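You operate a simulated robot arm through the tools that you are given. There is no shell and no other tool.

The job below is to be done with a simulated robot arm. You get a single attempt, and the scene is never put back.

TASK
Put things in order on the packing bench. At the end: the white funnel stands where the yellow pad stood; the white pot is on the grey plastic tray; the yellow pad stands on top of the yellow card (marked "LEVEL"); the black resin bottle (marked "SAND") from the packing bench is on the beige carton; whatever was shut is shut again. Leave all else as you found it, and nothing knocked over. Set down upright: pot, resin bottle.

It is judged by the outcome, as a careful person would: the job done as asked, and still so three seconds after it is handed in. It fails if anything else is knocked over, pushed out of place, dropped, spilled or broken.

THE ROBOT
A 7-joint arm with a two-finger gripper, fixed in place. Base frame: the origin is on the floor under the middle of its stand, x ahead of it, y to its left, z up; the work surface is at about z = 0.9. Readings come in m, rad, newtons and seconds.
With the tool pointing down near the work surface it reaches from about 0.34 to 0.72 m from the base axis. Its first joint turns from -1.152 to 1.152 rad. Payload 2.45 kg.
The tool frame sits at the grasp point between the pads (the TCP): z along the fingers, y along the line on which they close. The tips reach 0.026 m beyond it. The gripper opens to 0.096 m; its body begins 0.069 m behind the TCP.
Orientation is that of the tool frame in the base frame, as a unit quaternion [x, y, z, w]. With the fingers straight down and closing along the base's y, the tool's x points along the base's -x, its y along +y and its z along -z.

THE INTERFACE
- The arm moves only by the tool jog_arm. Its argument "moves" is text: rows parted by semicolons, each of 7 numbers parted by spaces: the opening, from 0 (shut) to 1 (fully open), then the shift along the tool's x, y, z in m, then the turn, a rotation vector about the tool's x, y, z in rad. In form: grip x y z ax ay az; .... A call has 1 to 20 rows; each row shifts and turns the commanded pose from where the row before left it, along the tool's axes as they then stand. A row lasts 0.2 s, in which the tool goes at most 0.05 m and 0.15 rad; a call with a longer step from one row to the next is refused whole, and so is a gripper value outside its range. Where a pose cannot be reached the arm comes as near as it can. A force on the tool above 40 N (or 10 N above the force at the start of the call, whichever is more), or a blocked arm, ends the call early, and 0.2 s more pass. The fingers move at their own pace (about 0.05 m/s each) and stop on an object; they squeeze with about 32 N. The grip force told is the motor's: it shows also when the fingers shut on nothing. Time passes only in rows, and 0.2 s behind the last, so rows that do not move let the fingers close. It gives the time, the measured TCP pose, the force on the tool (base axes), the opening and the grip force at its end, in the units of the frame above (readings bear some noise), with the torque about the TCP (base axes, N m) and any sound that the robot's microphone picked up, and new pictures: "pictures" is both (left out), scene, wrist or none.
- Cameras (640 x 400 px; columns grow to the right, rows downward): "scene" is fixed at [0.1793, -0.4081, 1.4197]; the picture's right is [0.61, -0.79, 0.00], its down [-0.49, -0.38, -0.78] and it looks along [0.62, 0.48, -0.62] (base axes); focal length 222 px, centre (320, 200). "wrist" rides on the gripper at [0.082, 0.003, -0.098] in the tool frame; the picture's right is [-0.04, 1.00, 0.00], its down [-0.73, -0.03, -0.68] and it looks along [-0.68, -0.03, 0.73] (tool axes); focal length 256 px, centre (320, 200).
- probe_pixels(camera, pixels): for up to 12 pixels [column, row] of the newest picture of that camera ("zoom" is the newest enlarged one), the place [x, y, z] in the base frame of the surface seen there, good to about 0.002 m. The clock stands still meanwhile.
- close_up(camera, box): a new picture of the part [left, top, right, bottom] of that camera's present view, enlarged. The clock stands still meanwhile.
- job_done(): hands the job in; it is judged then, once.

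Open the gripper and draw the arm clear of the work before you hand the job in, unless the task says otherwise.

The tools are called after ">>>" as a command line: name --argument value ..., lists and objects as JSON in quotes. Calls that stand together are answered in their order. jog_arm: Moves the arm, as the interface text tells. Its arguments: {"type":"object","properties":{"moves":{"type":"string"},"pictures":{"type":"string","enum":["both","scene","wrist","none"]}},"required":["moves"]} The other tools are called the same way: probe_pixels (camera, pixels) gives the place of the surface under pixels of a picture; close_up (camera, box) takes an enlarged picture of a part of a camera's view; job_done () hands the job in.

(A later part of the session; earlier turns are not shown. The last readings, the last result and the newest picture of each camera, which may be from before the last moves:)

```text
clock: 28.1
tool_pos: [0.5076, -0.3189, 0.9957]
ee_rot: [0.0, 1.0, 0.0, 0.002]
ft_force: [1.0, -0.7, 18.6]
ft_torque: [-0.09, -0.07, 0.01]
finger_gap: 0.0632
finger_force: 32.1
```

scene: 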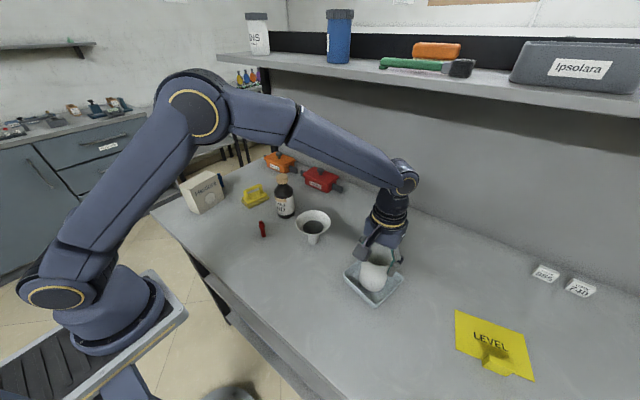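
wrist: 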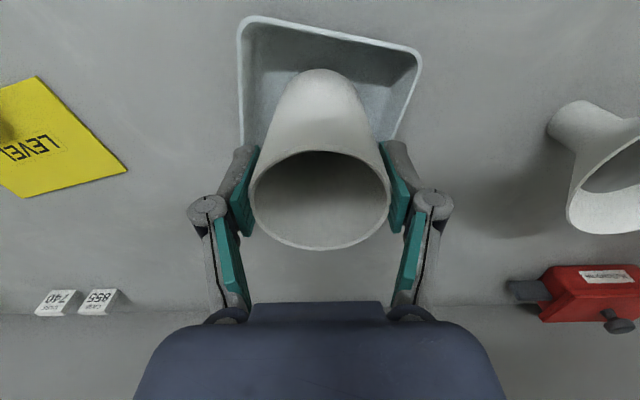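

Contact with the tray floor (18.6 N up). I relieve slightly and open the fingers.

>>> jog_arm --moves "0 0 0 -0.001 0 0 0; 0 0 0 0 0 0 0; 0.8 0 0 0 0 0 0; 1 0 0 0 0 0 0; 1 0 0 0 0 0 0; 1 0 0 0 0 0 0; 1 0 0 0 0 0 0"

```text
clock: 29.7
tool_pos: [0.5076, -0.3204, 0.9961]
ee_rot: [-0.001, 1.0, 0.0, -0.001]
ft_force: [0.7, -0.2, 0.0]
ft_torque: [0.02, 0.02, -0.03]
finger_gap: 0.0958
finger_force: 0.1
```

scene: 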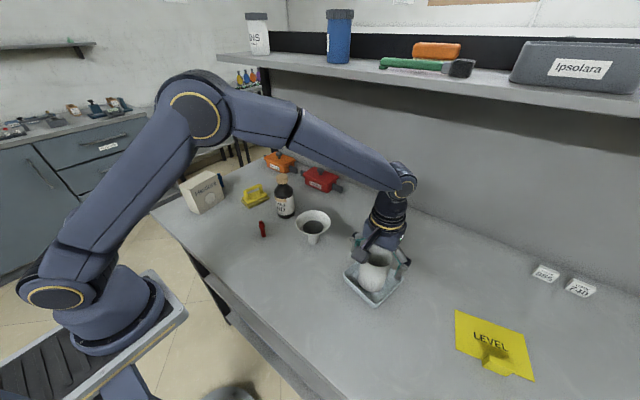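
wrist: 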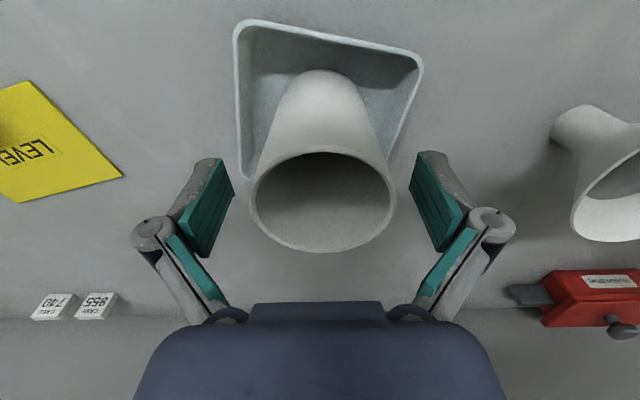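

The pot stands in the tray, fingers clear. I rise 0.14 m and move to above the bottle at (0.5705, 0.0375).

>>> jog_arm --moves "1 0 0 -0.02 0 0 0; 1 0 0 -0.04 0 0 0; 1 0 0 -0.045 0 0 0; 1 0 0 -0.04 0 0 0; 1 -0.0035 0.02 0 0 0 0; 1 -0.007 0.04 0 0 0 0; 1 -0.0075 0.043 0 0 0 0; 1 -0.0075 0.043 0 0 0 0; 1 -0.0075 0.043 0 0 0 0; 1 -0.0075 0.043 0 0 0 0; 1 -0.0075 0.043 0 0 0 0; 1 -0.007 0.04 0 0 0 0; 1 -0.0045 0.026 0 0 0 0; 1 -0.0035 0.017 0 0 0 0; 1 0 0 0 0 0 0"

```text
clock: 32.9
tool_pos: [0.571, 0.0416, 1.1412]
ee_rot: [0.001, 1.0, 0.001, -0.001]
ft_force: [-0.2, 0.2, 0.9]
ft_torque: [-0.03, 0.02, 0.0]
finger_gap: 0.0961
finger_force: 0.2
```

scene: 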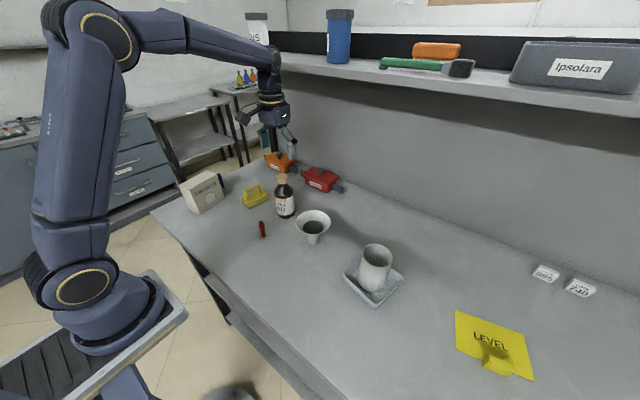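
wrist: 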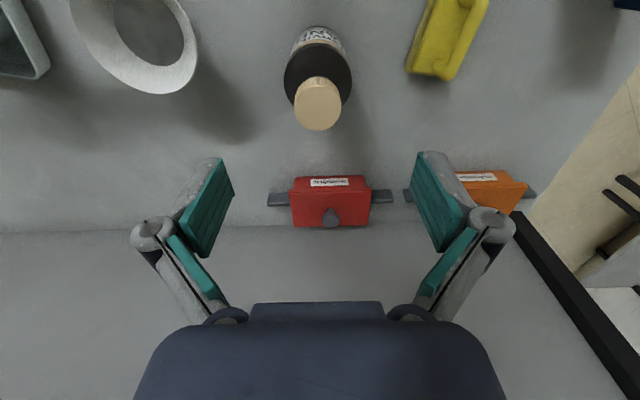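

The pot stands upright in the tray. I probe the bottle's cap and shoulders at wrist (318,103) to refine its centre.

>>> probe_pixels --camera "wrist" --pixels '[[297, 97], [339, 97], [318, 128], [318, 80], [318, 97], [286, 75], [350, 75], [303, 115], [334, 115], [333, 226], [318, 190], [290, 200]]'

>>> close_up --camera "wrist" --box '[265, 15, 375, 140]'

```text
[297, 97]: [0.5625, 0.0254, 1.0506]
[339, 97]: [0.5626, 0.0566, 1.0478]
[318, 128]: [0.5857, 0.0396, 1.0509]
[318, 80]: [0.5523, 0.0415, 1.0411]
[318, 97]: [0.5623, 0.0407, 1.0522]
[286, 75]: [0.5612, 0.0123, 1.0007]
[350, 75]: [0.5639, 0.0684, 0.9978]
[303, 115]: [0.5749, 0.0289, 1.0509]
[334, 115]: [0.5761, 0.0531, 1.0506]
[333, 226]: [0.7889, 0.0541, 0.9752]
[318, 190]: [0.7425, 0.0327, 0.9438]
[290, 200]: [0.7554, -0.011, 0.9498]
```

```text
3.20 times, centred on (320, 78) of wrist
```

zoom: 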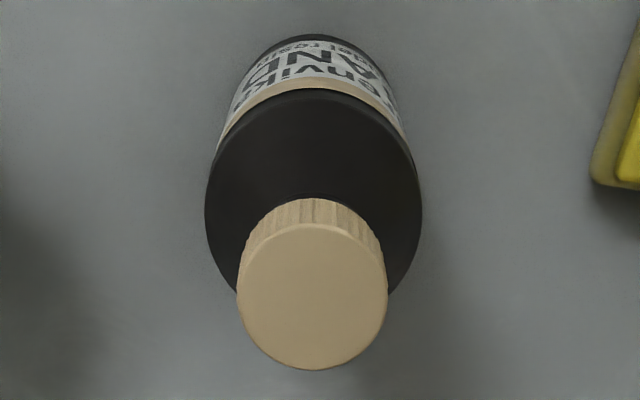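

The bottle centre is (0.569, 0.0405), matching the tool. I descend 0.144 m to TCP z≈0.997, with the palm still above the cap (z=1.052).

>>> jog_arm --moves "1 0.001 0 0.03 0 0 0; 1 0.001 -0.001 0.035 0 0 0; 1 0 0 0.035 0 0 0; 1 0 0 0.025 0 0 0; 1 0 0 0.014 0 0 0; 1 0 0 0.005 0 0 0; 1 0 0 0 0 0 0"

```text
clock: 34.5
tool_pos: [0.5695, 0.0369, 0.9983]
ee_rot: [0.001, 1.0, 0.001, -0.001]
ft_force: [-0.2, 0.7, -0.6]
ft_torque: [-0.04, -0.03, -0.01]
finger_gap: 0.0961
finger_force: 0.1
```

scene: 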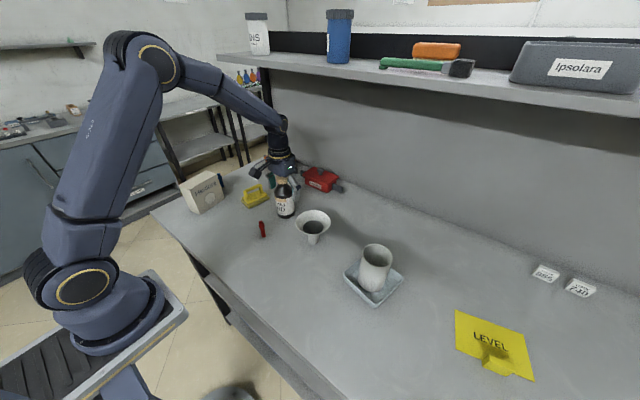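
wrist: 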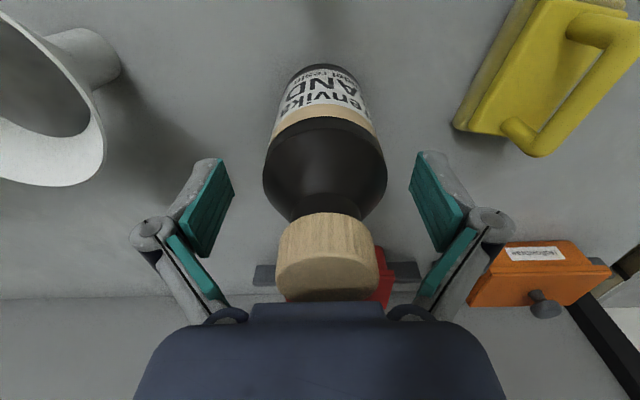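

The bottle body sits between the pads (columns 263-387), slightly right of centre. I shift 2 mm and close.

>>> jog_arm --moves "1 0 0.002 0 0 0 0; 0 0 0 0 0 0 0; 0 0 0 0 0 0 0; 0 0 0 0 0 0 0; 0 0 0 0 0 0 0; 0 0 0 0 0 0 0; 0 0 0 0 0 0 0" --pictures "wrist"

```text
clock: 36.1
tool_pos: [0.5702, 0.0403, 0.9982]
ee_rot: [0.0, 1.0, 0.001, 0.0]
ft_force: [0.3, 1.1, 2.3]
ft_torque: [0.0, 0.06, -0.01]
finger_gap: 0.0599
finger_force: 31.9
```

wrist: 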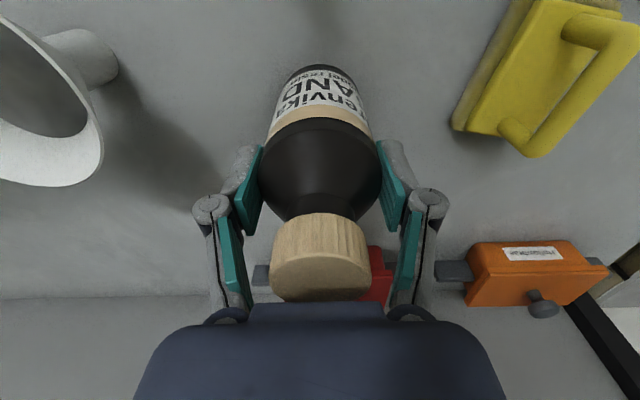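

The bottle is gripped (gap 0.060, 32 N). I lift a little and check it follows.

>>> jog_arm --moves "0 0 0 -0.003 0 0 0; 0 0 0 -0.004 0 0 0; 0 0 0 -0.006 0 0 0; 0 0 0 -0.007 0 0 0; 0 0 0 0 0 0 0" --pictures "wrist"

```text
clock: 37.3
tool_pos: [0.5702, 0.0395, 1.0163]
ee_rot: [0.0, 1.0, 0.001, 0.0]
ft_force: [-0.4, -0.4, -3.1]
ft_torque: [0.02, 0.0, -0.01]
finger_gap: 0.0596
finger_force: 31.3
```

wrist: 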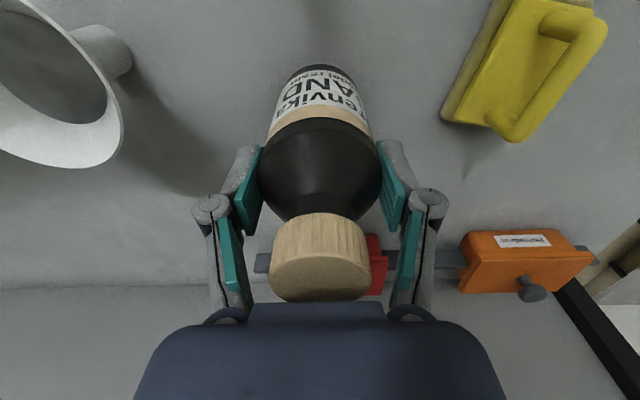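

It follows (about 3 N, gap 0.0596). I lift to z≈1.166 and carry the bottle to above the carton centre (0.431, 0.297).

>>> jog_arm --moves "0 0 0 -0.015 0 0 0; 0 0 0 -0.03 0 0 0; 0 0 0 -0.035 0 0 0; 0 0 0 -0.035 0 0 0; 0 0 0 -0.025 0 0 0; 0 0 0 -0.01 0 0 0; 0 0.0065 0.012 0 0 0 0; 0 0.012 0.022 0 0 0 0; 0 0.015 0.028 0 0 0 0; 0 0.015 0.028 0 0 0 0; 0 0.015 0.028 0 0 0 0; 0 0.015 0.028 0 0 0 0; 0 0.015 0.028 0 0 0 0; 0 0.015 0.028 0 0 0 0; 0 0.013 0.0245 0 0 0 0; 0 0.01 0.018 0 0 0 0; 0 0.0075 0.0125 0 0 0 0; 0 0 0 0 0 0 0"

```text
clock: 41.1
tool_pos: [0.4312, 0.2964, 1.1669]
ee_rot: [0.0, 1.0, 0.0, -0.001]
ft_force: [0.4, -0.6, -1.5]
ft_torque: [-0.02, -0.02, 0.0]
finger_gap: 0.0595
finger_force: 32.1
```

scene: 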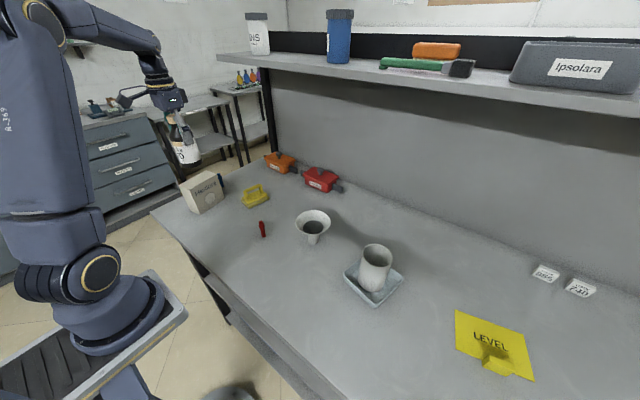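
wrist: 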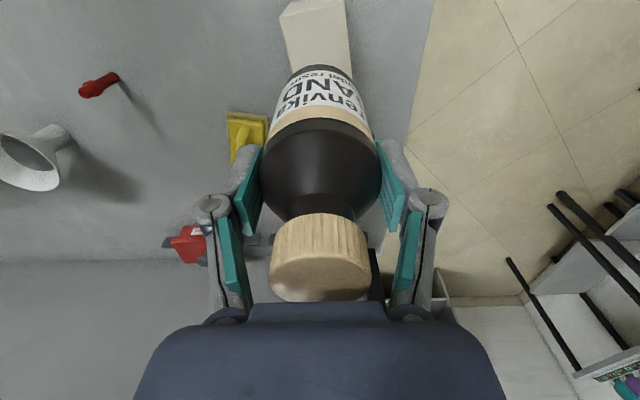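

The bottle hangs over the carton. I recheck the carton's top corners in the scene view before lowering.

>>> close_up --camera "scene" --box '[160, 150, 240, 220]'

```text
5.71 times, centred on (200, 185) of scene
```

zoom: 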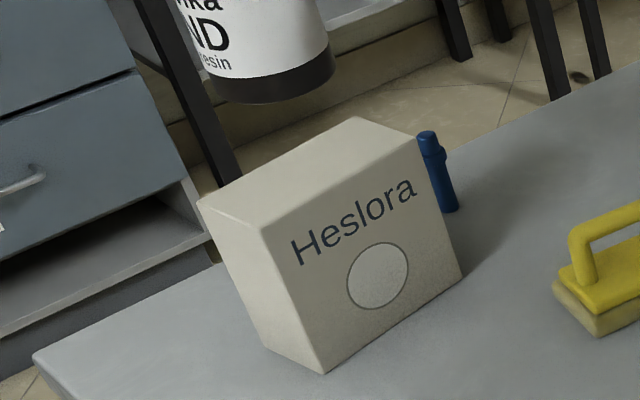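

I probe the top-face corners: near-left (200,205), front (262,225), far-back (355,120), right (414,138), plus top interior points.

>>> probe_pixels --camera "zoom" --pixels '[[203, 204], [262, 222], [355, 121], [411, 138], [300, 175], [230, 200], [380, 135], [265, 235], [413, 145], [320, 372], [458, 275], [272, 345]]'

```text
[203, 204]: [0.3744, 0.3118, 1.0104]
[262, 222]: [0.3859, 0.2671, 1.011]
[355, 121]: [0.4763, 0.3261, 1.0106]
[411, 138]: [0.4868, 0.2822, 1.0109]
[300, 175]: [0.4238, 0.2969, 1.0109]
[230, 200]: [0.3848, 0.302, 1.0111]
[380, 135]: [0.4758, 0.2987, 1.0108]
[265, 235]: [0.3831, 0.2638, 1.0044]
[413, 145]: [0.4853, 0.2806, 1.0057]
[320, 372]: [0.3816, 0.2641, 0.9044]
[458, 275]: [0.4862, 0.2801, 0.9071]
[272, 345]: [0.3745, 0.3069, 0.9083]
```

The carton centre is (0.431, 0.297), top z=1.011, so the bottle is well aligned. I lower 0.053 m to just above it.

>>> jog_arm --moves "0 0 0 0.012 0 0 0; 0 0 0 0.015 0 0 0; 0 0 0 0.013 0 0 0; 0 0 0 0.009 0 0 0; 0 0 0 0.004 0 0 0; 0 0 0 0 0 0 0" --pictures "scene"

>>> close_up --camera "scene" --box '[160, 130, 240, 220]'

```text
clock: 42.5
tool_pos: [0.4306, 0.2976, 1.1145]
ee_rot: [0.0, 1.0, 0.0, 0.0]
ft_force: [0.0, 0.7, -3.5]
ft_torque: [-0.01, 0.01, 0.02]
finger_gap: 0.0598
finger_force: 32.3
```

scene: 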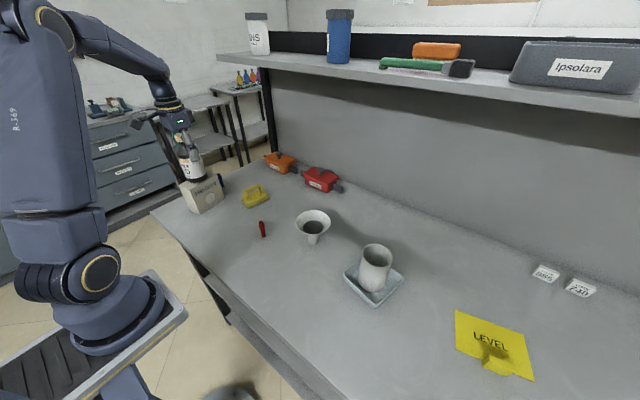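

```text
4.44 times, centred on (200, 175) of scene
```

zoom: 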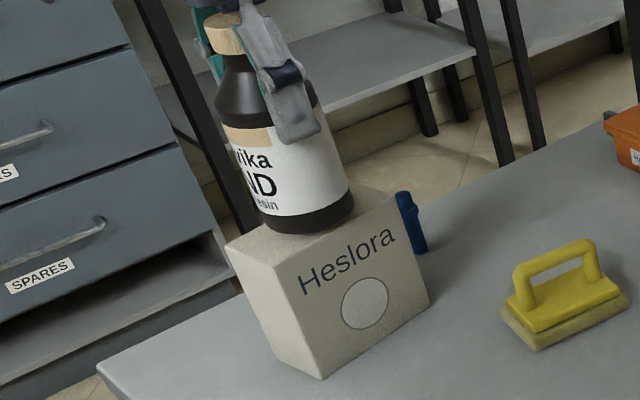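

The bottle is a few mm above the carton and well centred. I lower in 1 mm steps, watching the force.

>>> jog_arm --moves "0 0 0 0.001 0 0 0; 0 0 0 0.001 0 0 0; 0 0 0 0.001 0 0 0; 0 0 0 0.0008 0 0 0; 0 0 0 0 0 0 0" --pictures "none"

```text
clock: 43.7
tool_pos: [0.4301, 0.2967, 1.1118]
ee_rot: [0.0, 1.0, 0.001, 0.0]
ft_force: [0.4, 0.7, -2.3]
ft_torque: [-0.01, 0.0, 0.02]
finger_gap: 0.0598
finger_force: 31.9
```

No contact yet (force still -2.3 N, the bottle's weight). I continue in 0.7 mm steps.

>>> jog_arm --moves "0 0 0 0.0007 0 0 0; 0 0 0 0.0007 0 0 0; 0 0 0 0 0 0 0" --pictures "none"

```text
clock: 44.5
tool_pos: [0.4299, 0.2985, 1.1098]
ee_rot: [0.0, 1.0, 0.0, -0.001]
ft_force: [-1.4, 0.2, -3.4]
ft_torque: [0.02, 0.03, -0.02]
finger_gap: 0.0596
finger_force: 32.3
```

>>> jog_arm --moves "0 0 0 0.0006 0 0 0; 0 0 0 0.0006 0 0 0; 0 0 0 0 0 0 0" --pictures "none"

```text
clock: 45.3
tool_pos: [0.4294, 0.2962, 1.1088]
ee_rot: [0.0, 1.0, 0.0, -0.001]
ft_force: [0.0, 1.1, -2.8]
ft_torque: [0.0, -0.02, -0.01]
finger_gap: 0.0595
finger_force: 32.3
```

Still no contact at z=1.1088 (force -2.8 N). I keep lowering in 0.6 mm steps.

>>> jog_arm --moves "0 0 0 0.0006 0 0 0; 0 0 0 0.0006 0 0 0; 0 0 0 0 0 0 0" --pictures "none"

```text
clock: 46.1
tool_pos: [0.4301, 0.2974, 1.1089]
ee_rot: [0.0, 1.0, 0.002, 0.0]
ft_force: [-0.9, 0.3, 6.8]
ft_torque: [-0.08, 0.09, 0.0]
finger_gap: 0.0596
finger_force: 32.0
```

Contact is made (+6.8 N). I open the fingers gradually.

>>> jog_arm --moves "0.66 0 0 0 0 0 0; 0.72 0 0 0 0 0 0; 0.85 0 0 0 0 0 0; 1 0 0 0 0 0 0; 1 0 0 0 0 0 0; 1 0 0 0 0 0 0"

```text
clock: 47.5
tool_pos: [0.4305, 0.2962, 1.1069]
ee_rot: [0.0, 1.0, -0.001, 0.0]
ft_force: [0.8, -0.3, 0.3]
ft_torque: [0.03, -0.02, -0.01]
finger_gap: 0.096
finger_force: 0.1
```

scene: 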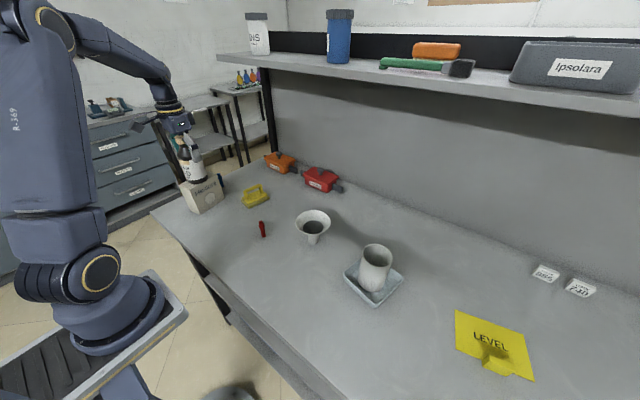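
wrist: 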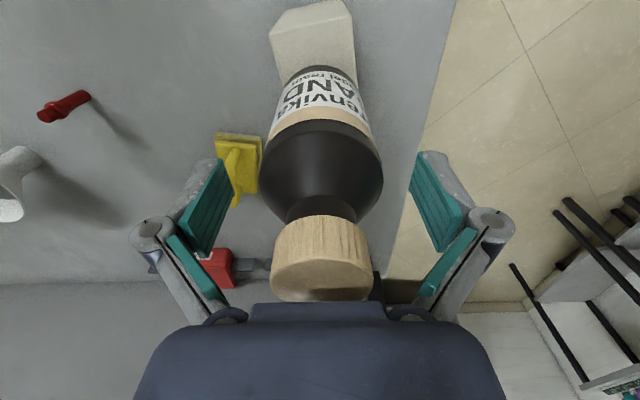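

The bottle stands on the carton, fingers open and clear. I rise straight up 0.13 m so the fingers clear the cap (z≈1.163).

>>> jog_arm --moves "1 0 0 -0.015 0 0 0; 1 0 0 -0.03 0 0 0; 1 0 0 -0.035 0 0 0; 1 0 0 -0.03 0 0 0; 1 0 0 -0.02 0 0 0; 1 0 0 0 0 0 0"

>>> close_up --camera "scene" --box '[160, 130, 270, 220]'

```text
clock: 48.9
tool_pos: [0.4315, 0.2967, 1.2379]
ee_rot: [0.0, 1.0, 0.001, -0.001]
ft_force: [-0.3, 0.1, -0.7]
ft_torque: [0.02, 0.0, 0.02]
finger_gap: 0.0962
finger_force: 0.1
```

scene: 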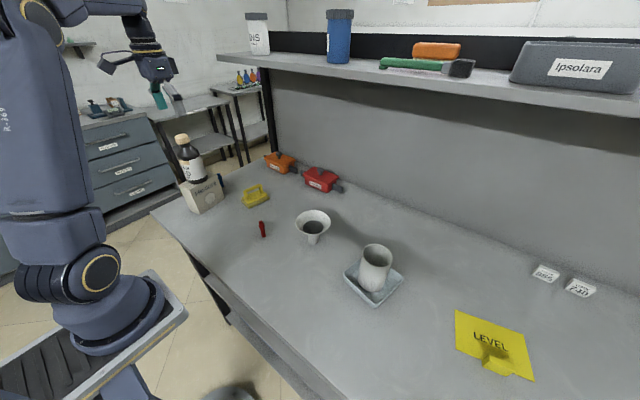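
wrist: 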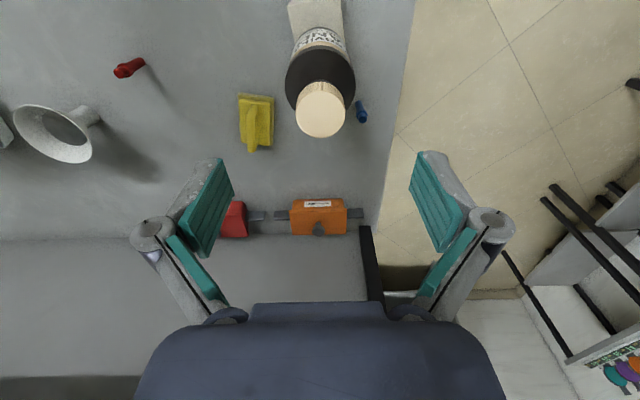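

```text
4.44 times, centred on (215, 175) of scene
```

zoom: 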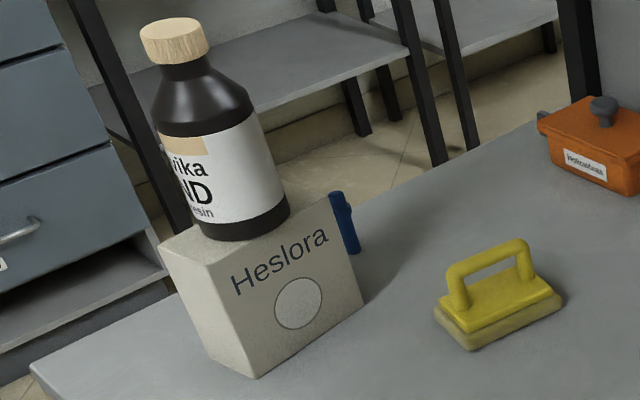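

The bottle stands square on the carton. Next I test the reach at the far card: travel at height to about (0.46,-0.40) first.

>>> jog_arm --moves "1 -0.001 -0.02 0 0 0 0; 1 -0.0018 -0.04 0 0 0 0; 1 -0.0018 -0.042 0.005 0 0 0; 1 -0.0018 -0.042 0.005 0 0 0; 1 -0.0018 -0.042 0.005 0 0 0; 1 -0.0018 -0.042 0.005 0 0 0; 1 -0.0018 -0.042 0.005 0 0 0; 1 -0.0018 -0.042 0.005 0 0 0; 1 -0.0018 -0.042 0.005 0 0 0; 1 -0.0018 -0.042 0.005 0 0 0; 1 -0.0018 -0.042 0.005 0 0 0; 0.6 -0.0018 -0.042 0.005 0 0 0; 0.4 -0.0018 -0.042 0.005 0 0 0; 0.4 -0.0018 -0.042 0.005 0 0 0; 0.4 -0.0018 -0.042 0.005 0 0 0; 0.4 -0.0018 -0.04 0.005 0 0 0; 0.4 -0.001 -0.03 0.005 0 0 0; 0.4 -0.001 -0.02 0.005 0 0 0; 0.4 0 0 0 0 0 0"

```text
clock: 52.9
tool_pos: [0.4593, -0.4012, 1.1574]
ee_rot: [0.0, 1.0, 0.001, 0.0]
ft_force: [0.1, -1.4, -0.2]
ft_torque: [-0.01, 0.0, 0.01]
finger_gap: 0.0381
finger_force: 0.0
```

scene: 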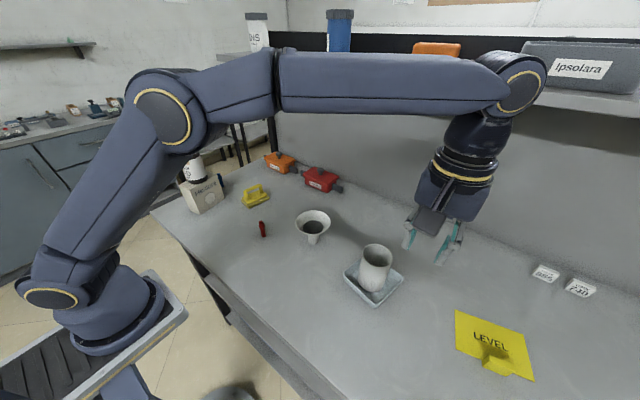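
wrist: 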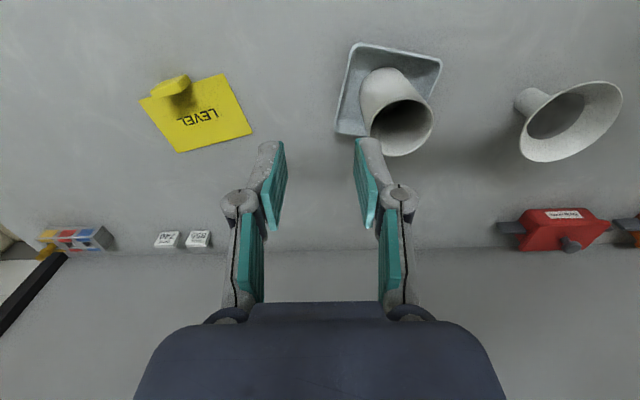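

From here the card is visible in the wrist view at (195,113). I zoom in on it and its block.

>>> close_up --camera "wrist" --box '[120, 60, 270, 165]'

>>> probe_pixels --camera "zoom" --pixels '[[88, 170], [455, 62], [555, 300], [245, 388], [145, 100], [285, 85], [150, 145], [300, 125], [215, 110], [210, 85], [330, 130], [220, 230]]'

```text
3.81 times, centred on (195, 112) of wrist
```

zoom: 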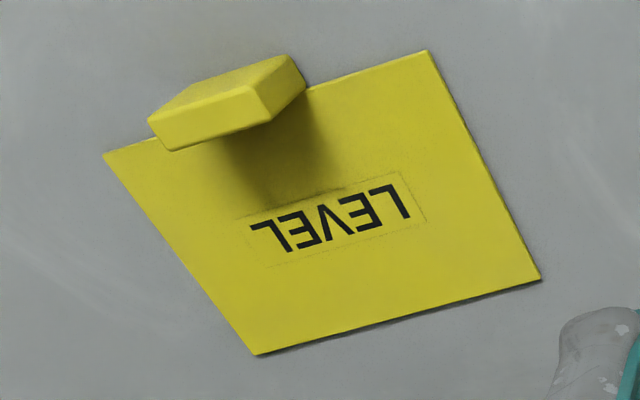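

```text
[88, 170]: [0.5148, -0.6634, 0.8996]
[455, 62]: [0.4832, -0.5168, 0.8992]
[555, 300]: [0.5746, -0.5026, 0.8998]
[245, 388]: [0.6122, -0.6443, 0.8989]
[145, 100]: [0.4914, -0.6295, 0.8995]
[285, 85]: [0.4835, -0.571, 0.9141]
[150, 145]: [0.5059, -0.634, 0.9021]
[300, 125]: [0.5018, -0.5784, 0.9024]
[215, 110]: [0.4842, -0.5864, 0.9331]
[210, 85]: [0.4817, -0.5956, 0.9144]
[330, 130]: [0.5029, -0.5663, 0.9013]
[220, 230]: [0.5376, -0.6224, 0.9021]
```

The block is an upright tab on the card's near edge; I will avoid it. Now I turn the tool 1.35 rad about its axis to align with the card and then tilt it 0.6 rad outward at this height.

>>> jog_arm --moves "0.4 0 0 0 0 0 0.15; 0.4 0 0 0 0 0 0.15; 0.4 0 0 0 0 0 0.15; 0.4 0 0 0 0 0 0.15; 0.4 0 0 0 0 0 0.15; 0.4 0 0 0 0 0 0.15; 0.4 0 0 0 0 0 0.15; 0.4 0 0 0 0 0 0.15; 0.4 0 0 0 0 0 0.15; 0.4 0 0 0 0 -0.12 0; 0.4 0 0 0 0 -0.12 0; 0.4 0 0 0 0 -0.12 0; 0.4 0 0 0 0 -0.12 0; 0.4 0 0 0 0 -0.12 0; 0.4 0 0 0 0 0 0; 0.4 0 0 0 0 0 0"

```text
clock: 56.3
tool_pos: [0.4592, -0.3997, 1.1567]
ee_rot: [0.597, 0.746, -0.183, 0.23]
ft_force: [0.4, 0.1, -0.1]
ft_torque: [0.0, -0.03, 0.0]
finger_gap: 0.0383
finger_force: 0.2
```

scene: 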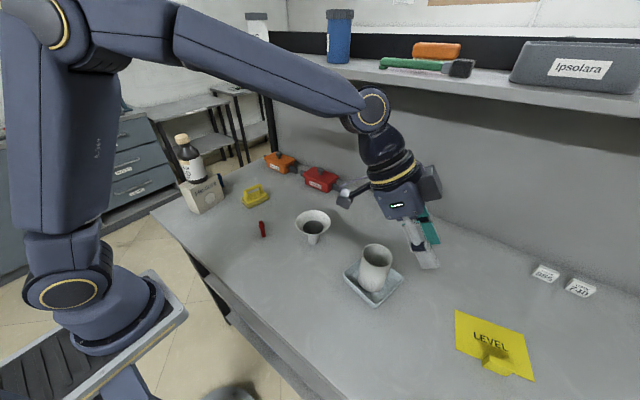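
wrist: 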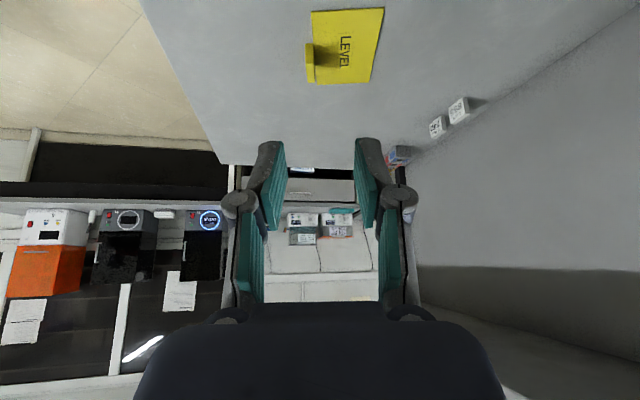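

The tool now tilts 0.6 rad toward the card (tool axis ≈ (0.125,-0.548,-0.826)). I go down along a straight line to a test pose above the card centre at z≈0.985 with the fingers half open.

>>> jog_arm --moves "0.3 -0.0038 0.0022 0.0155 0 0 0; 0.3 -0.0076 0.0045 0.0311 0 0 0; 0.3 -0.0076 0.0045 0.0311 0 0 0; 0.3 -0.0076 0.0045 0.0311 0 0 0; 0.3 -0.0076 0.0045 0.0311 0 0 0; 0.3 -0.0076 0.0045 0.0311 0 0 0; 0.3 -0.0076 0.0045 0.0311 0 0 0; 0.3 -0.0076 0.0045 0.0311 0 0 0; 0.3 -0.0038 0.0022 0.0155 0 0 0; 0.3 0 0 0 0 0 0; 0.3 0 0 0 0 0 0"

```text
clock: 58.7
tool_pos: [0.5364, -0.578, 0.9851]
ee_rot: [0.596, 0.746, -0.184, 0.231]
ft_force: [-0.5, -0.5, -0.1]
ft_torque: [-0.02, -0.03, 0.01]
finger_gap: 0.0288
finger_force: 0.1
```

scene: 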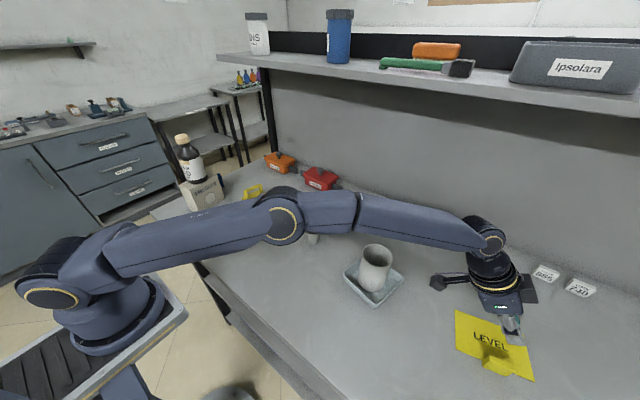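
wrist: 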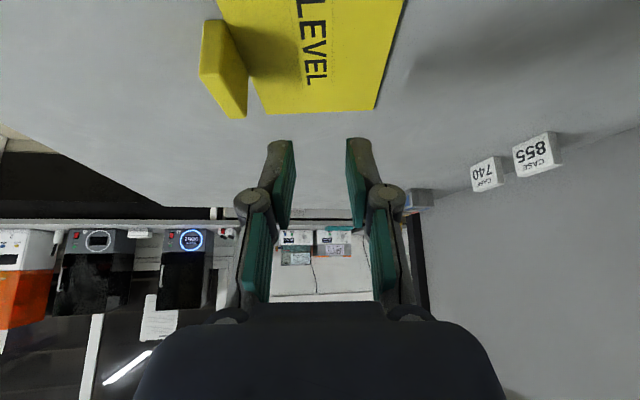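

The test pose is reached exactly: (0.536,-0.578,0.985). The elbow appears near the funnel at scene (285,220), so I probe the arm's underside heights to be sure of clearance.

>>> probe_pixels --camera "scene" --pixels '[[285, 240], [270, 225], [310, 232], [340, 225], [400, 240], [440, 250], [230, 240], [180, 260], [312, 238], [440, 282], [500, 310], [375, 228]]'

>>> close_up --camera "scene" --box '[230, 170, 420, 300]'

```text
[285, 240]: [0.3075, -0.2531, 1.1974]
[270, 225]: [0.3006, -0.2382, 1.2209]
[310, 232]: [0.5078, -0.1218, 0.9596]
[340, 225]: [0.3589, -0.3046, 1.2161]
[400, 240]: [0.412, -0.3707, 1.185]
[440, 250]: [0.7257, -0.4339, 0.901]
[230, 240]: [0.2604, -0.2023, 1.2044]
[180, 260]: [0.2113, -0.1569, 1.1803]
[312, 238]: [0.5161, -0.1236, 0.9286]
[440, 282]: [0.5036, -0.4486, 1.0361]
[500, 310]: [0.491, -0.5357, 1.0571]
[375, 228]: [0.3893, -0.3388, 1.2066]
```

```text
3.08 times, centred on (325, 235) of scene
```

zoom: 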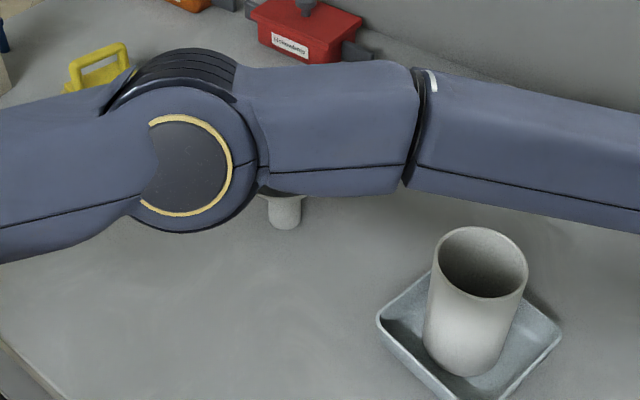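

The arm's underside stays at z≥1.18, well clear. I test lowering another 0.025 m straight down to the placing height.

>>> jog_arm --moves "0.3 0.007 0 0.0103 0 0 0; 0.3 0.007 0 0.0103 0 0 0; 0.3 0 0 0 0 0 0; 0.3 0 0 0 0 0 0" --pictures "none"

```text
clock: 59.7
tool_pos: [0.539, -0.5783, 0.9596]
ee_rot: [0.596, 0.747, -0.184, 0.23]
ft_force: [0.3, -0.1, 0.7]
ft_torque: [-0.01, 0.0, 0.04]
finger_gap: 0.029
finger_force: 0.1
```

The far placement is reachable with this tilt (z=0.9596). I back out the same way and swing the tool's heading 1.16 rad back toward the pad's handle direction.

>>> jog_arm --moves "0.3 -0.007 0 -0.0103 0 0 0; 0.3 -0.007 0 -0.0103 0 0 0; 0.3 0.0076 -0.0045 -0.0311 0 0 0; 0.3 0.0076 -0.0045 -0.0311 0 0 0; 0.3 0.0076 -0.0045 -0.0311 0 0 0; 0.3 0.0076 -0.0045 -0.0311 0 0 0; 0.3 0.0076 -0.0045 -0.0311 0 0 0; 0.3 0.0076 -0.0045 -0.0311 0 0 0; 0.3 0.0076 -0.0045 -0.0311 0 0 0; 0.3 0.0076 -0.0044 -0.0314 0 0 0; 0.5 0 0 0 -0.0819 0 -0.1197; 0.5 0 0 0 -0.0819 0 -0.1197; 0.5 0 0 0 -0.0819 0 -0.1197; 0.5 0 0 0 -0.0819 0 -0.1197; 0.5 0 0 0 -0.0819 0 -0.1197; 0.5 0 0 0 -0.0819 0 -0.1197; 0.5 0 0 0 -0.0819 0 -0.1197; 0.5 0 0 0 -0.0819 0 -0.1197; 0.5 0 0 0 0 0 0; 0.5 0 0 0 0 0 0" --pictures "scene"

```text
clock: 63.9
tool_pos: [0.459, -0.3986, 1.1555]
ee_rot: [0.089, 0.951, -0.027, 0.294]
ft_force: [-0.5, 0.8, -0.1]
ft_torque: [0.02, 0.03, -0.01]
finger_gap: 0.0481
finger_force: 0.2
```

scene: 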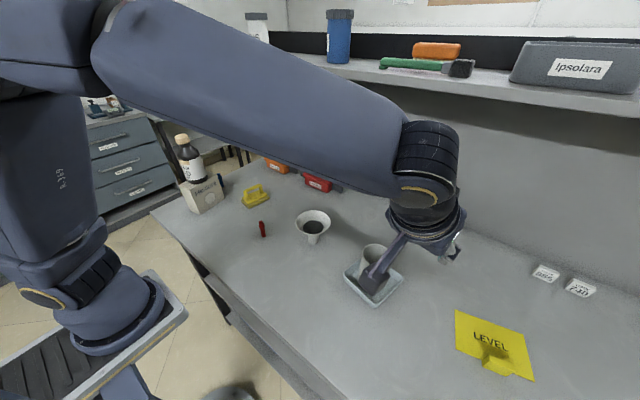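

The heading is right: tool y ≈ (0.185,0.983,0), tilt 0.6 rad. I carry the open gripper over to hover before the pad's handle.

>>> jog_arm --moves "0.6 0.0042 0.0208 0.0013 0 0 0; 0.6 0.0084 0.0416 0.0026 0 0 0; 0.6 0.0084 0.0416 0.0026 0 0 0; 0.6 0.0084 0.0416 0.0026 0 0 0; 0.6 0.0084 0.0416 0.0026 0 0 0; 0.6 0.0084 0.0416 0.0026 0 0 0; 0.6 0.0084 0.0416 0.0026 0 0 0; 0.6 0.0084 0.0416 0.0026 0 0 0; 0.6 0.0084 0.0416 0.0026 0 0 0; 0.6 0.0084 0.0416 0.0026 0 0 0; 0.6 0.0084 0.0416 0.0026 0 0 0; 0.6 0.0084 0.0416 0.0026 0 0 0; 0.6 0.0084 0.0416 0.0026 0 0 0; 0.6 0.0084 0.0416 0.0026 0 0 0; 0.6 0.0042 0.0208 0.0013 0 0 0; 0.6 0 0 0 0 0 0; 0.6 0 0 0 0 0 0"

```text
clock: 67.5
tool_pos: [0.4924, 0.1895, 1.0595]
ee_rot: [0.09, 0.951, -0.026, 0.295]
ft_force: [-0.5, -0.1, -0.1]
ft_torque: [0.03, -0.01, -0.03]
finger_gap: 0.0575
finger_force: 0.0
```

scene: 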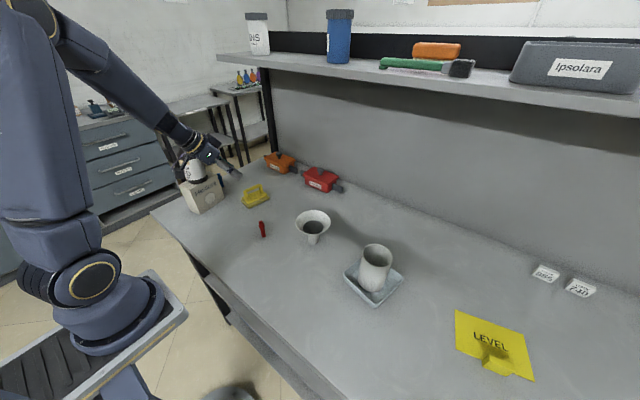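
wrist: 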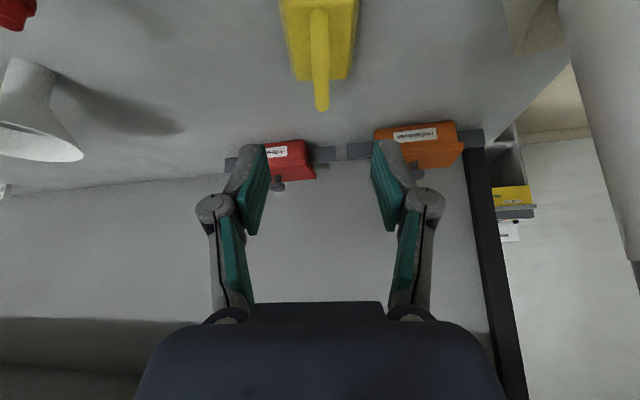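

The pad's handle is at wrist column 318-321, running straight down the picture, well aligned with the pads' mid-line. I probe the handle and plate for height and centre.

>>> probe_pixels --camera "wrist" --pixels '[[318, 20], [319, 40], [320, 60], [321, 85], [322, 100], [310, 60], [328, 60], [296, 78], [349, 78], [300, 40], [340, 40], [322, 107]]'

>>> close_up --camera "wrist" --box '[260, 0, 380, 120]'

>>> close_up --camera "scene" --box '[170, 120, 280, 220]'

```text
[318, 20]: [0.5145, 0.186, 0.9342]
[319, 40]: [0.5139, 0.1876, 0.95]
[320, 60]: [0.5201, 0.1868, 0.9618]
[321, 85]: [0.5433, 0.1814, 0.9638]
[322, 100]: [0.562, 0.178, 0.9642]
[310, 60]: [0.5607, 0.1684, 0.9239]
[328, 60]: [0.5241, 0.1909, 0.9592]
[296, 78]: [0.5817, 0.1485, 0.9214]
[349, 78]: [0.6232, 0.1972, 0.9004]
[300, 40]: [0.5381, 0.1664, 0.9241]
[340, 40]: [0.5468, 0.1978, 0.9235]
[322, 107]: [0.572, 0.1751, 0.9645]
```

```text
3.33 times, centred on (320, 60) of wrist
```

zoom: 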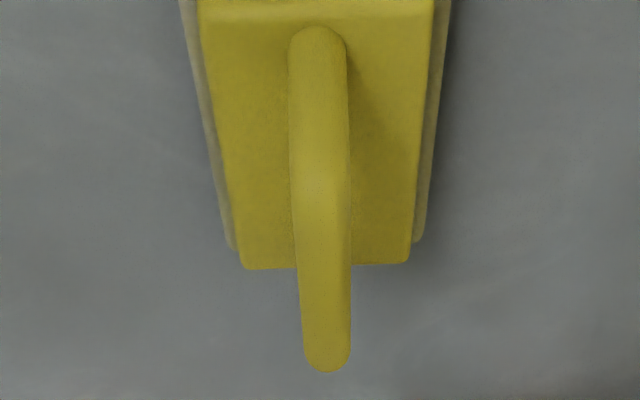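

```text
4.00 times, centred on (225, 170) of scene
```

zoom: 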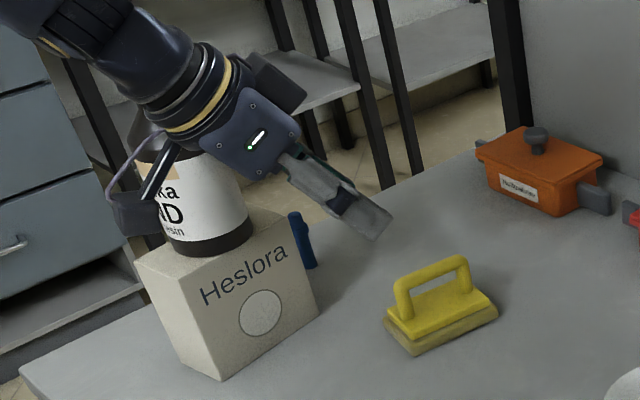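

The handle's middle is near (0.548,0.180) with top z=0.9645 and the plate at z=0.924. I approach along the tool axis 0.116 m to put the pads around the bar.

>>> jog_arm --moves "0.6 0.0015 0.0002 0.02 0 0 0; 0.6 0.0018 0.0002 0.025 0 0 0; 0.6 0.0018 0.0002 0.025 0 0 0; 0.6 0.0018 0.0002 0.02 0 0 0; 0.6 0.0018 0.0002 0.013 0 0 0; 0.6 0.001 0.0002 0.007 0 0 0; 0.6 0.001 0 0.0056 0 0 0; 0.6 0 0 0 0 0 0"

>>> close_up --camera "scene" --box '[200, 150, 300, 230]'

```text
clock: 69.3
tool_pos: [0.5489, 0.1795, 0.9578]
ee_rot: [0.09, 0.951, -0.027, 0.294]
ft_force: [-0.2, 0.2, -0.3]
ft_torque: [0.01, -0.02, 0.0]
finger_gap: 0.0577
finger_force: 0.1
```

scene: 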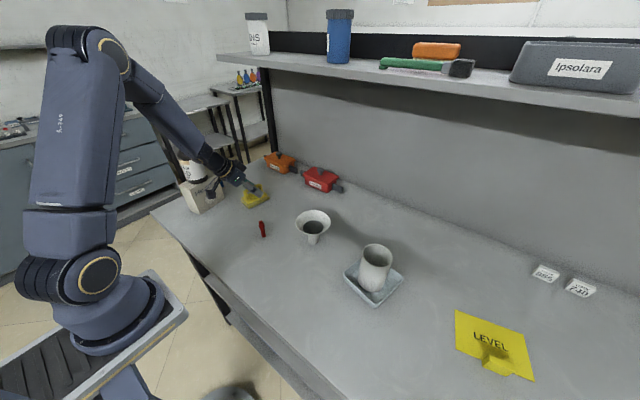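
wrist: 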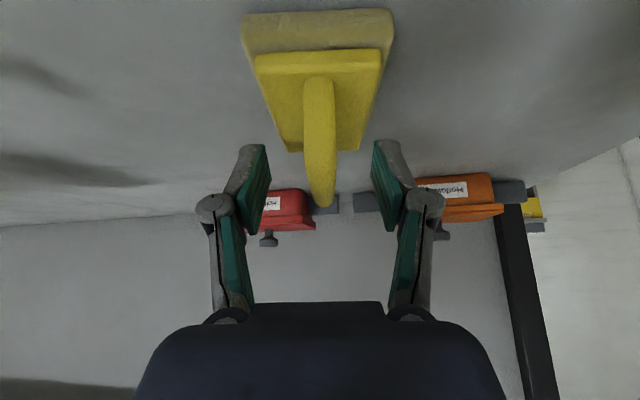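

```text
5.00 times, centred on (250, 190) of scene
```

zoom: 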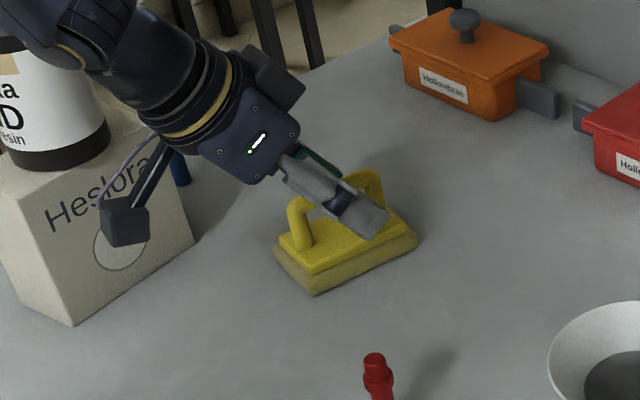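

The fingers straddle the handle bar (wrist (320,150)), clear of the plate. I close on it.

>>> jog_arm --moves "0 0 0 0 0 0 0; 0 0 0 0 0 0 0; 0 0 0 0 0 0 0; 0 0 0 0 0 0 0; 0 0 0 0 0 0 0; 0 0 0 0 0 0 0" --pictures "wrist"

```text
clock: 70.7
tool_pos: [0.5501, 0.1791, 0.9605]
ee_rot: [0.091, 0.951, -0.027, 0.294]
ft_force: [0.3, 1.1, 0.1]
ft_torque: [0.03, 0.04, -0.03]
finger_gap: 0.0111
finger_force: 32.2
```

wrist: 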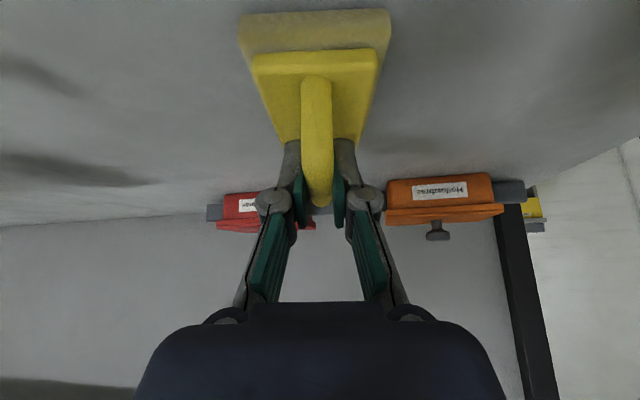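

The bar is held (gap 0.011, 32 N). I lift straight up 1.5 cm slowly and check that the pad follows.

>>> jog_arm --moves "0 -0.0017 0 -0.0025 0 0 0; 0 -0.0028 0 -0.0041 0 0 0; 0 -0.004 0 -0.0058 0 0 0; 0 0 0 0 0 0 0"

>>> close_up --camera "scene" --box '[200, 150, 300, 230]'

```text
clock: 71.7
tool_pos: [0.55, 0.1786, 0.9755]
ee_rot: [0.091, 0.951, -0.027, 0.294]
ft_force: [0.2, 0.6, -0.1]
ft_torque: [-0.02, 0.02, -0.01]
finger_gap: 0.0109
finger_force: 32.2
```

scene: 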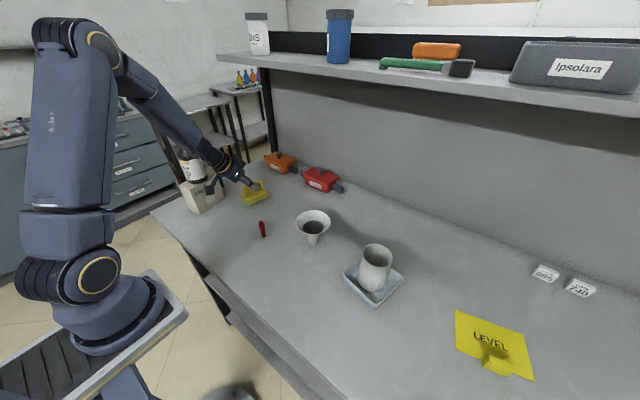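
wrist: 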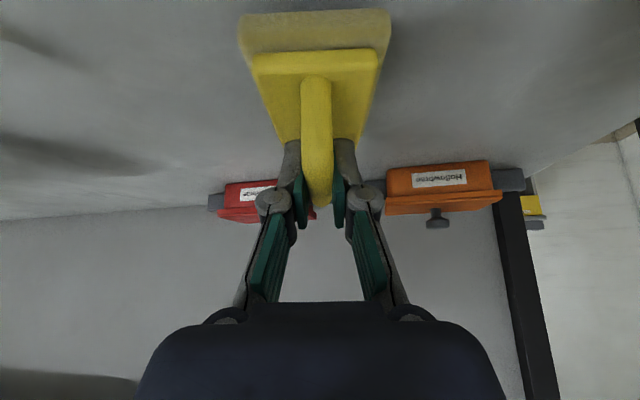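

```text
5.00 times, centred on (250, 190) of scene
```

zoom: 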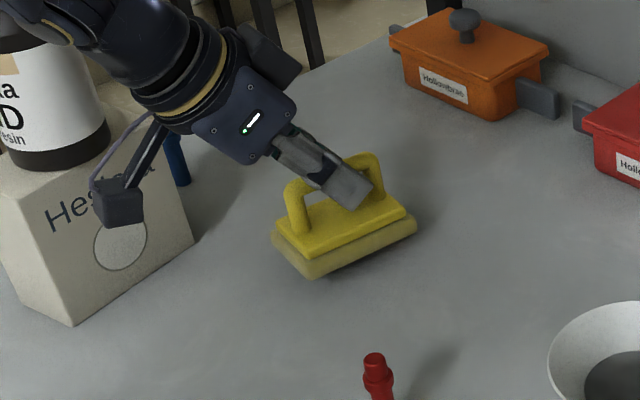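

The pad hangs level in the grip. I rise while moving toward -y away from the bottle, then carry it over at height to (0.459,-0.40,1.157).

>>> jog_arm --moves "0 -0.01 -0.0098 -0.0113 0 0 0; 0 -0.0201 -0.0196 -0.0226 0 0 0; 0 -0.0201 -0.0196 -0.0226 0 0 0; 0 -0.0201 -0.0196 -0.0226 0 0 0; 0 -0.01 -0.0098 -0.0113 0 0 0; 0 -0.0015 -0.0195 -0.0018 0 0 0; 0 -0.00298 -0.039 -0.0037 0 0 0; 0 -0.00298 -0.039 -0.0037 0 0 0; 0 -0.00298 -0.039 -0.0037 0 0 0; 0 -0.00298 -0.039 -0.0037 0 0 0; 0 -0.00298 -0.039 -0.0037 0 0 0; 0 -0.00298 -0.039 -0.0037 0 0 0; 0 -0.00298 -0.039 -0.0037 0 0 0; 0 -0.00298 -0.039 -0.0037 0 0 0; 0 -0.00298 -0.039 -0.0037 0 0 0; 0 -0.00298 -0.039 -0.0037 0 0 0; 0 -0.00298 -0.039 -0.0037 0 0 0; 0 -0.00298 -0.039 -0.0037 0 0 0; 0 -0.0015 -0.0195 -0.0018 0 0 0; 0 0 0 0 0 0 0"

```text
clock: 75.9
tool_pos: [0.4609, -0.4043, 1.1524]
ee_rot: [0.09, 0.951, -0.027, 0.293]
ft_force: [1.0, -0.6, -0.8]
ft_torque: [-0.02, 0.02, 0.0]
finger_gap: 0.0107
finger_force: 31.9
```

scene: 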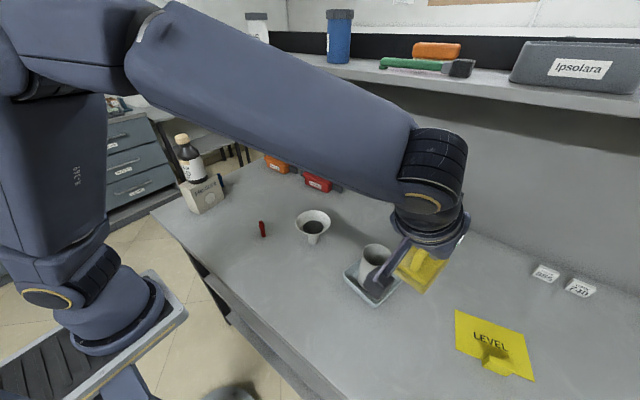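
wrist: 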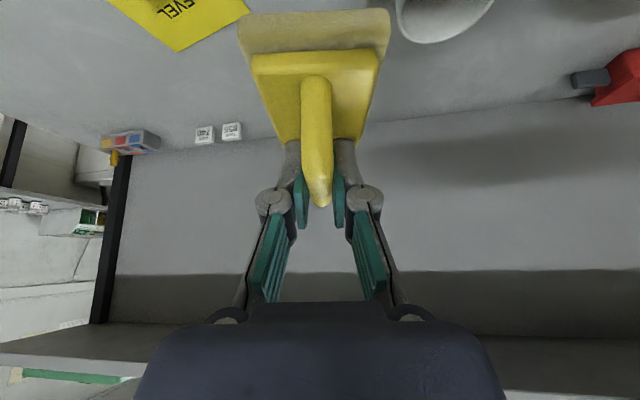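

The pad is unchanged in the grip. I turn the heading 1.158 rad about the vertical to align the pad with the card's long side.

>>> jog_arm --moves "0 0 0 0 0.0817 0 0.1195; 0 0 0 0 0.0817 0 0.1195; 0 0 0 0 0.0817 0 0.1195; 0 0 0 0 0.0817 0 0.1195; 0 0 0 0 0.0817 0 0.1195; 0 0 0 0 0.0817 0 0.1195; 0 0 0 0 0.0817 0 0.1195; 0 0 0 0 0.0817 0 0.1195; 0 0 0 0 0 0 0; 0 0 0 0 0 0 0"

```text
clock: 78.1
tool_pos: [0.4582, -0.4013, 1.1547]
ee_rot: [0.596, 0.747, -0.184, 0.231]
ft_force: [-0.1, -0.5, -0.2]
ft_torque: [-0.01, -0.01, -0.01]
finger_gap: 0.0114
finger_force: 31.9
```

scene: 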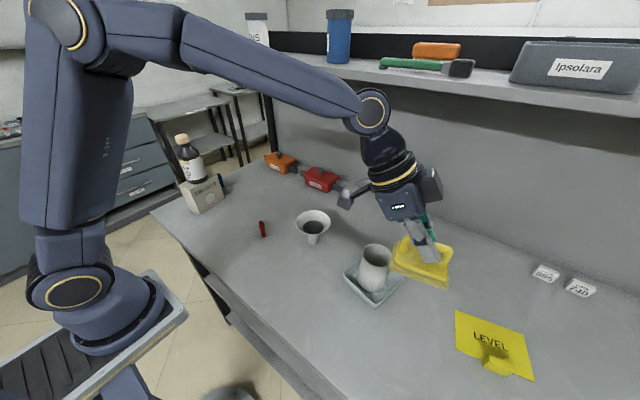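
wrist: 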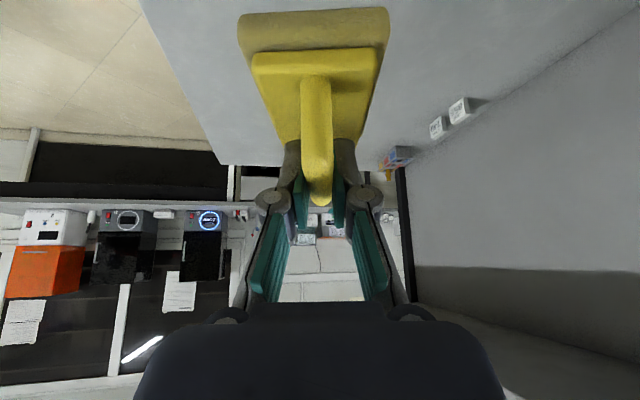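

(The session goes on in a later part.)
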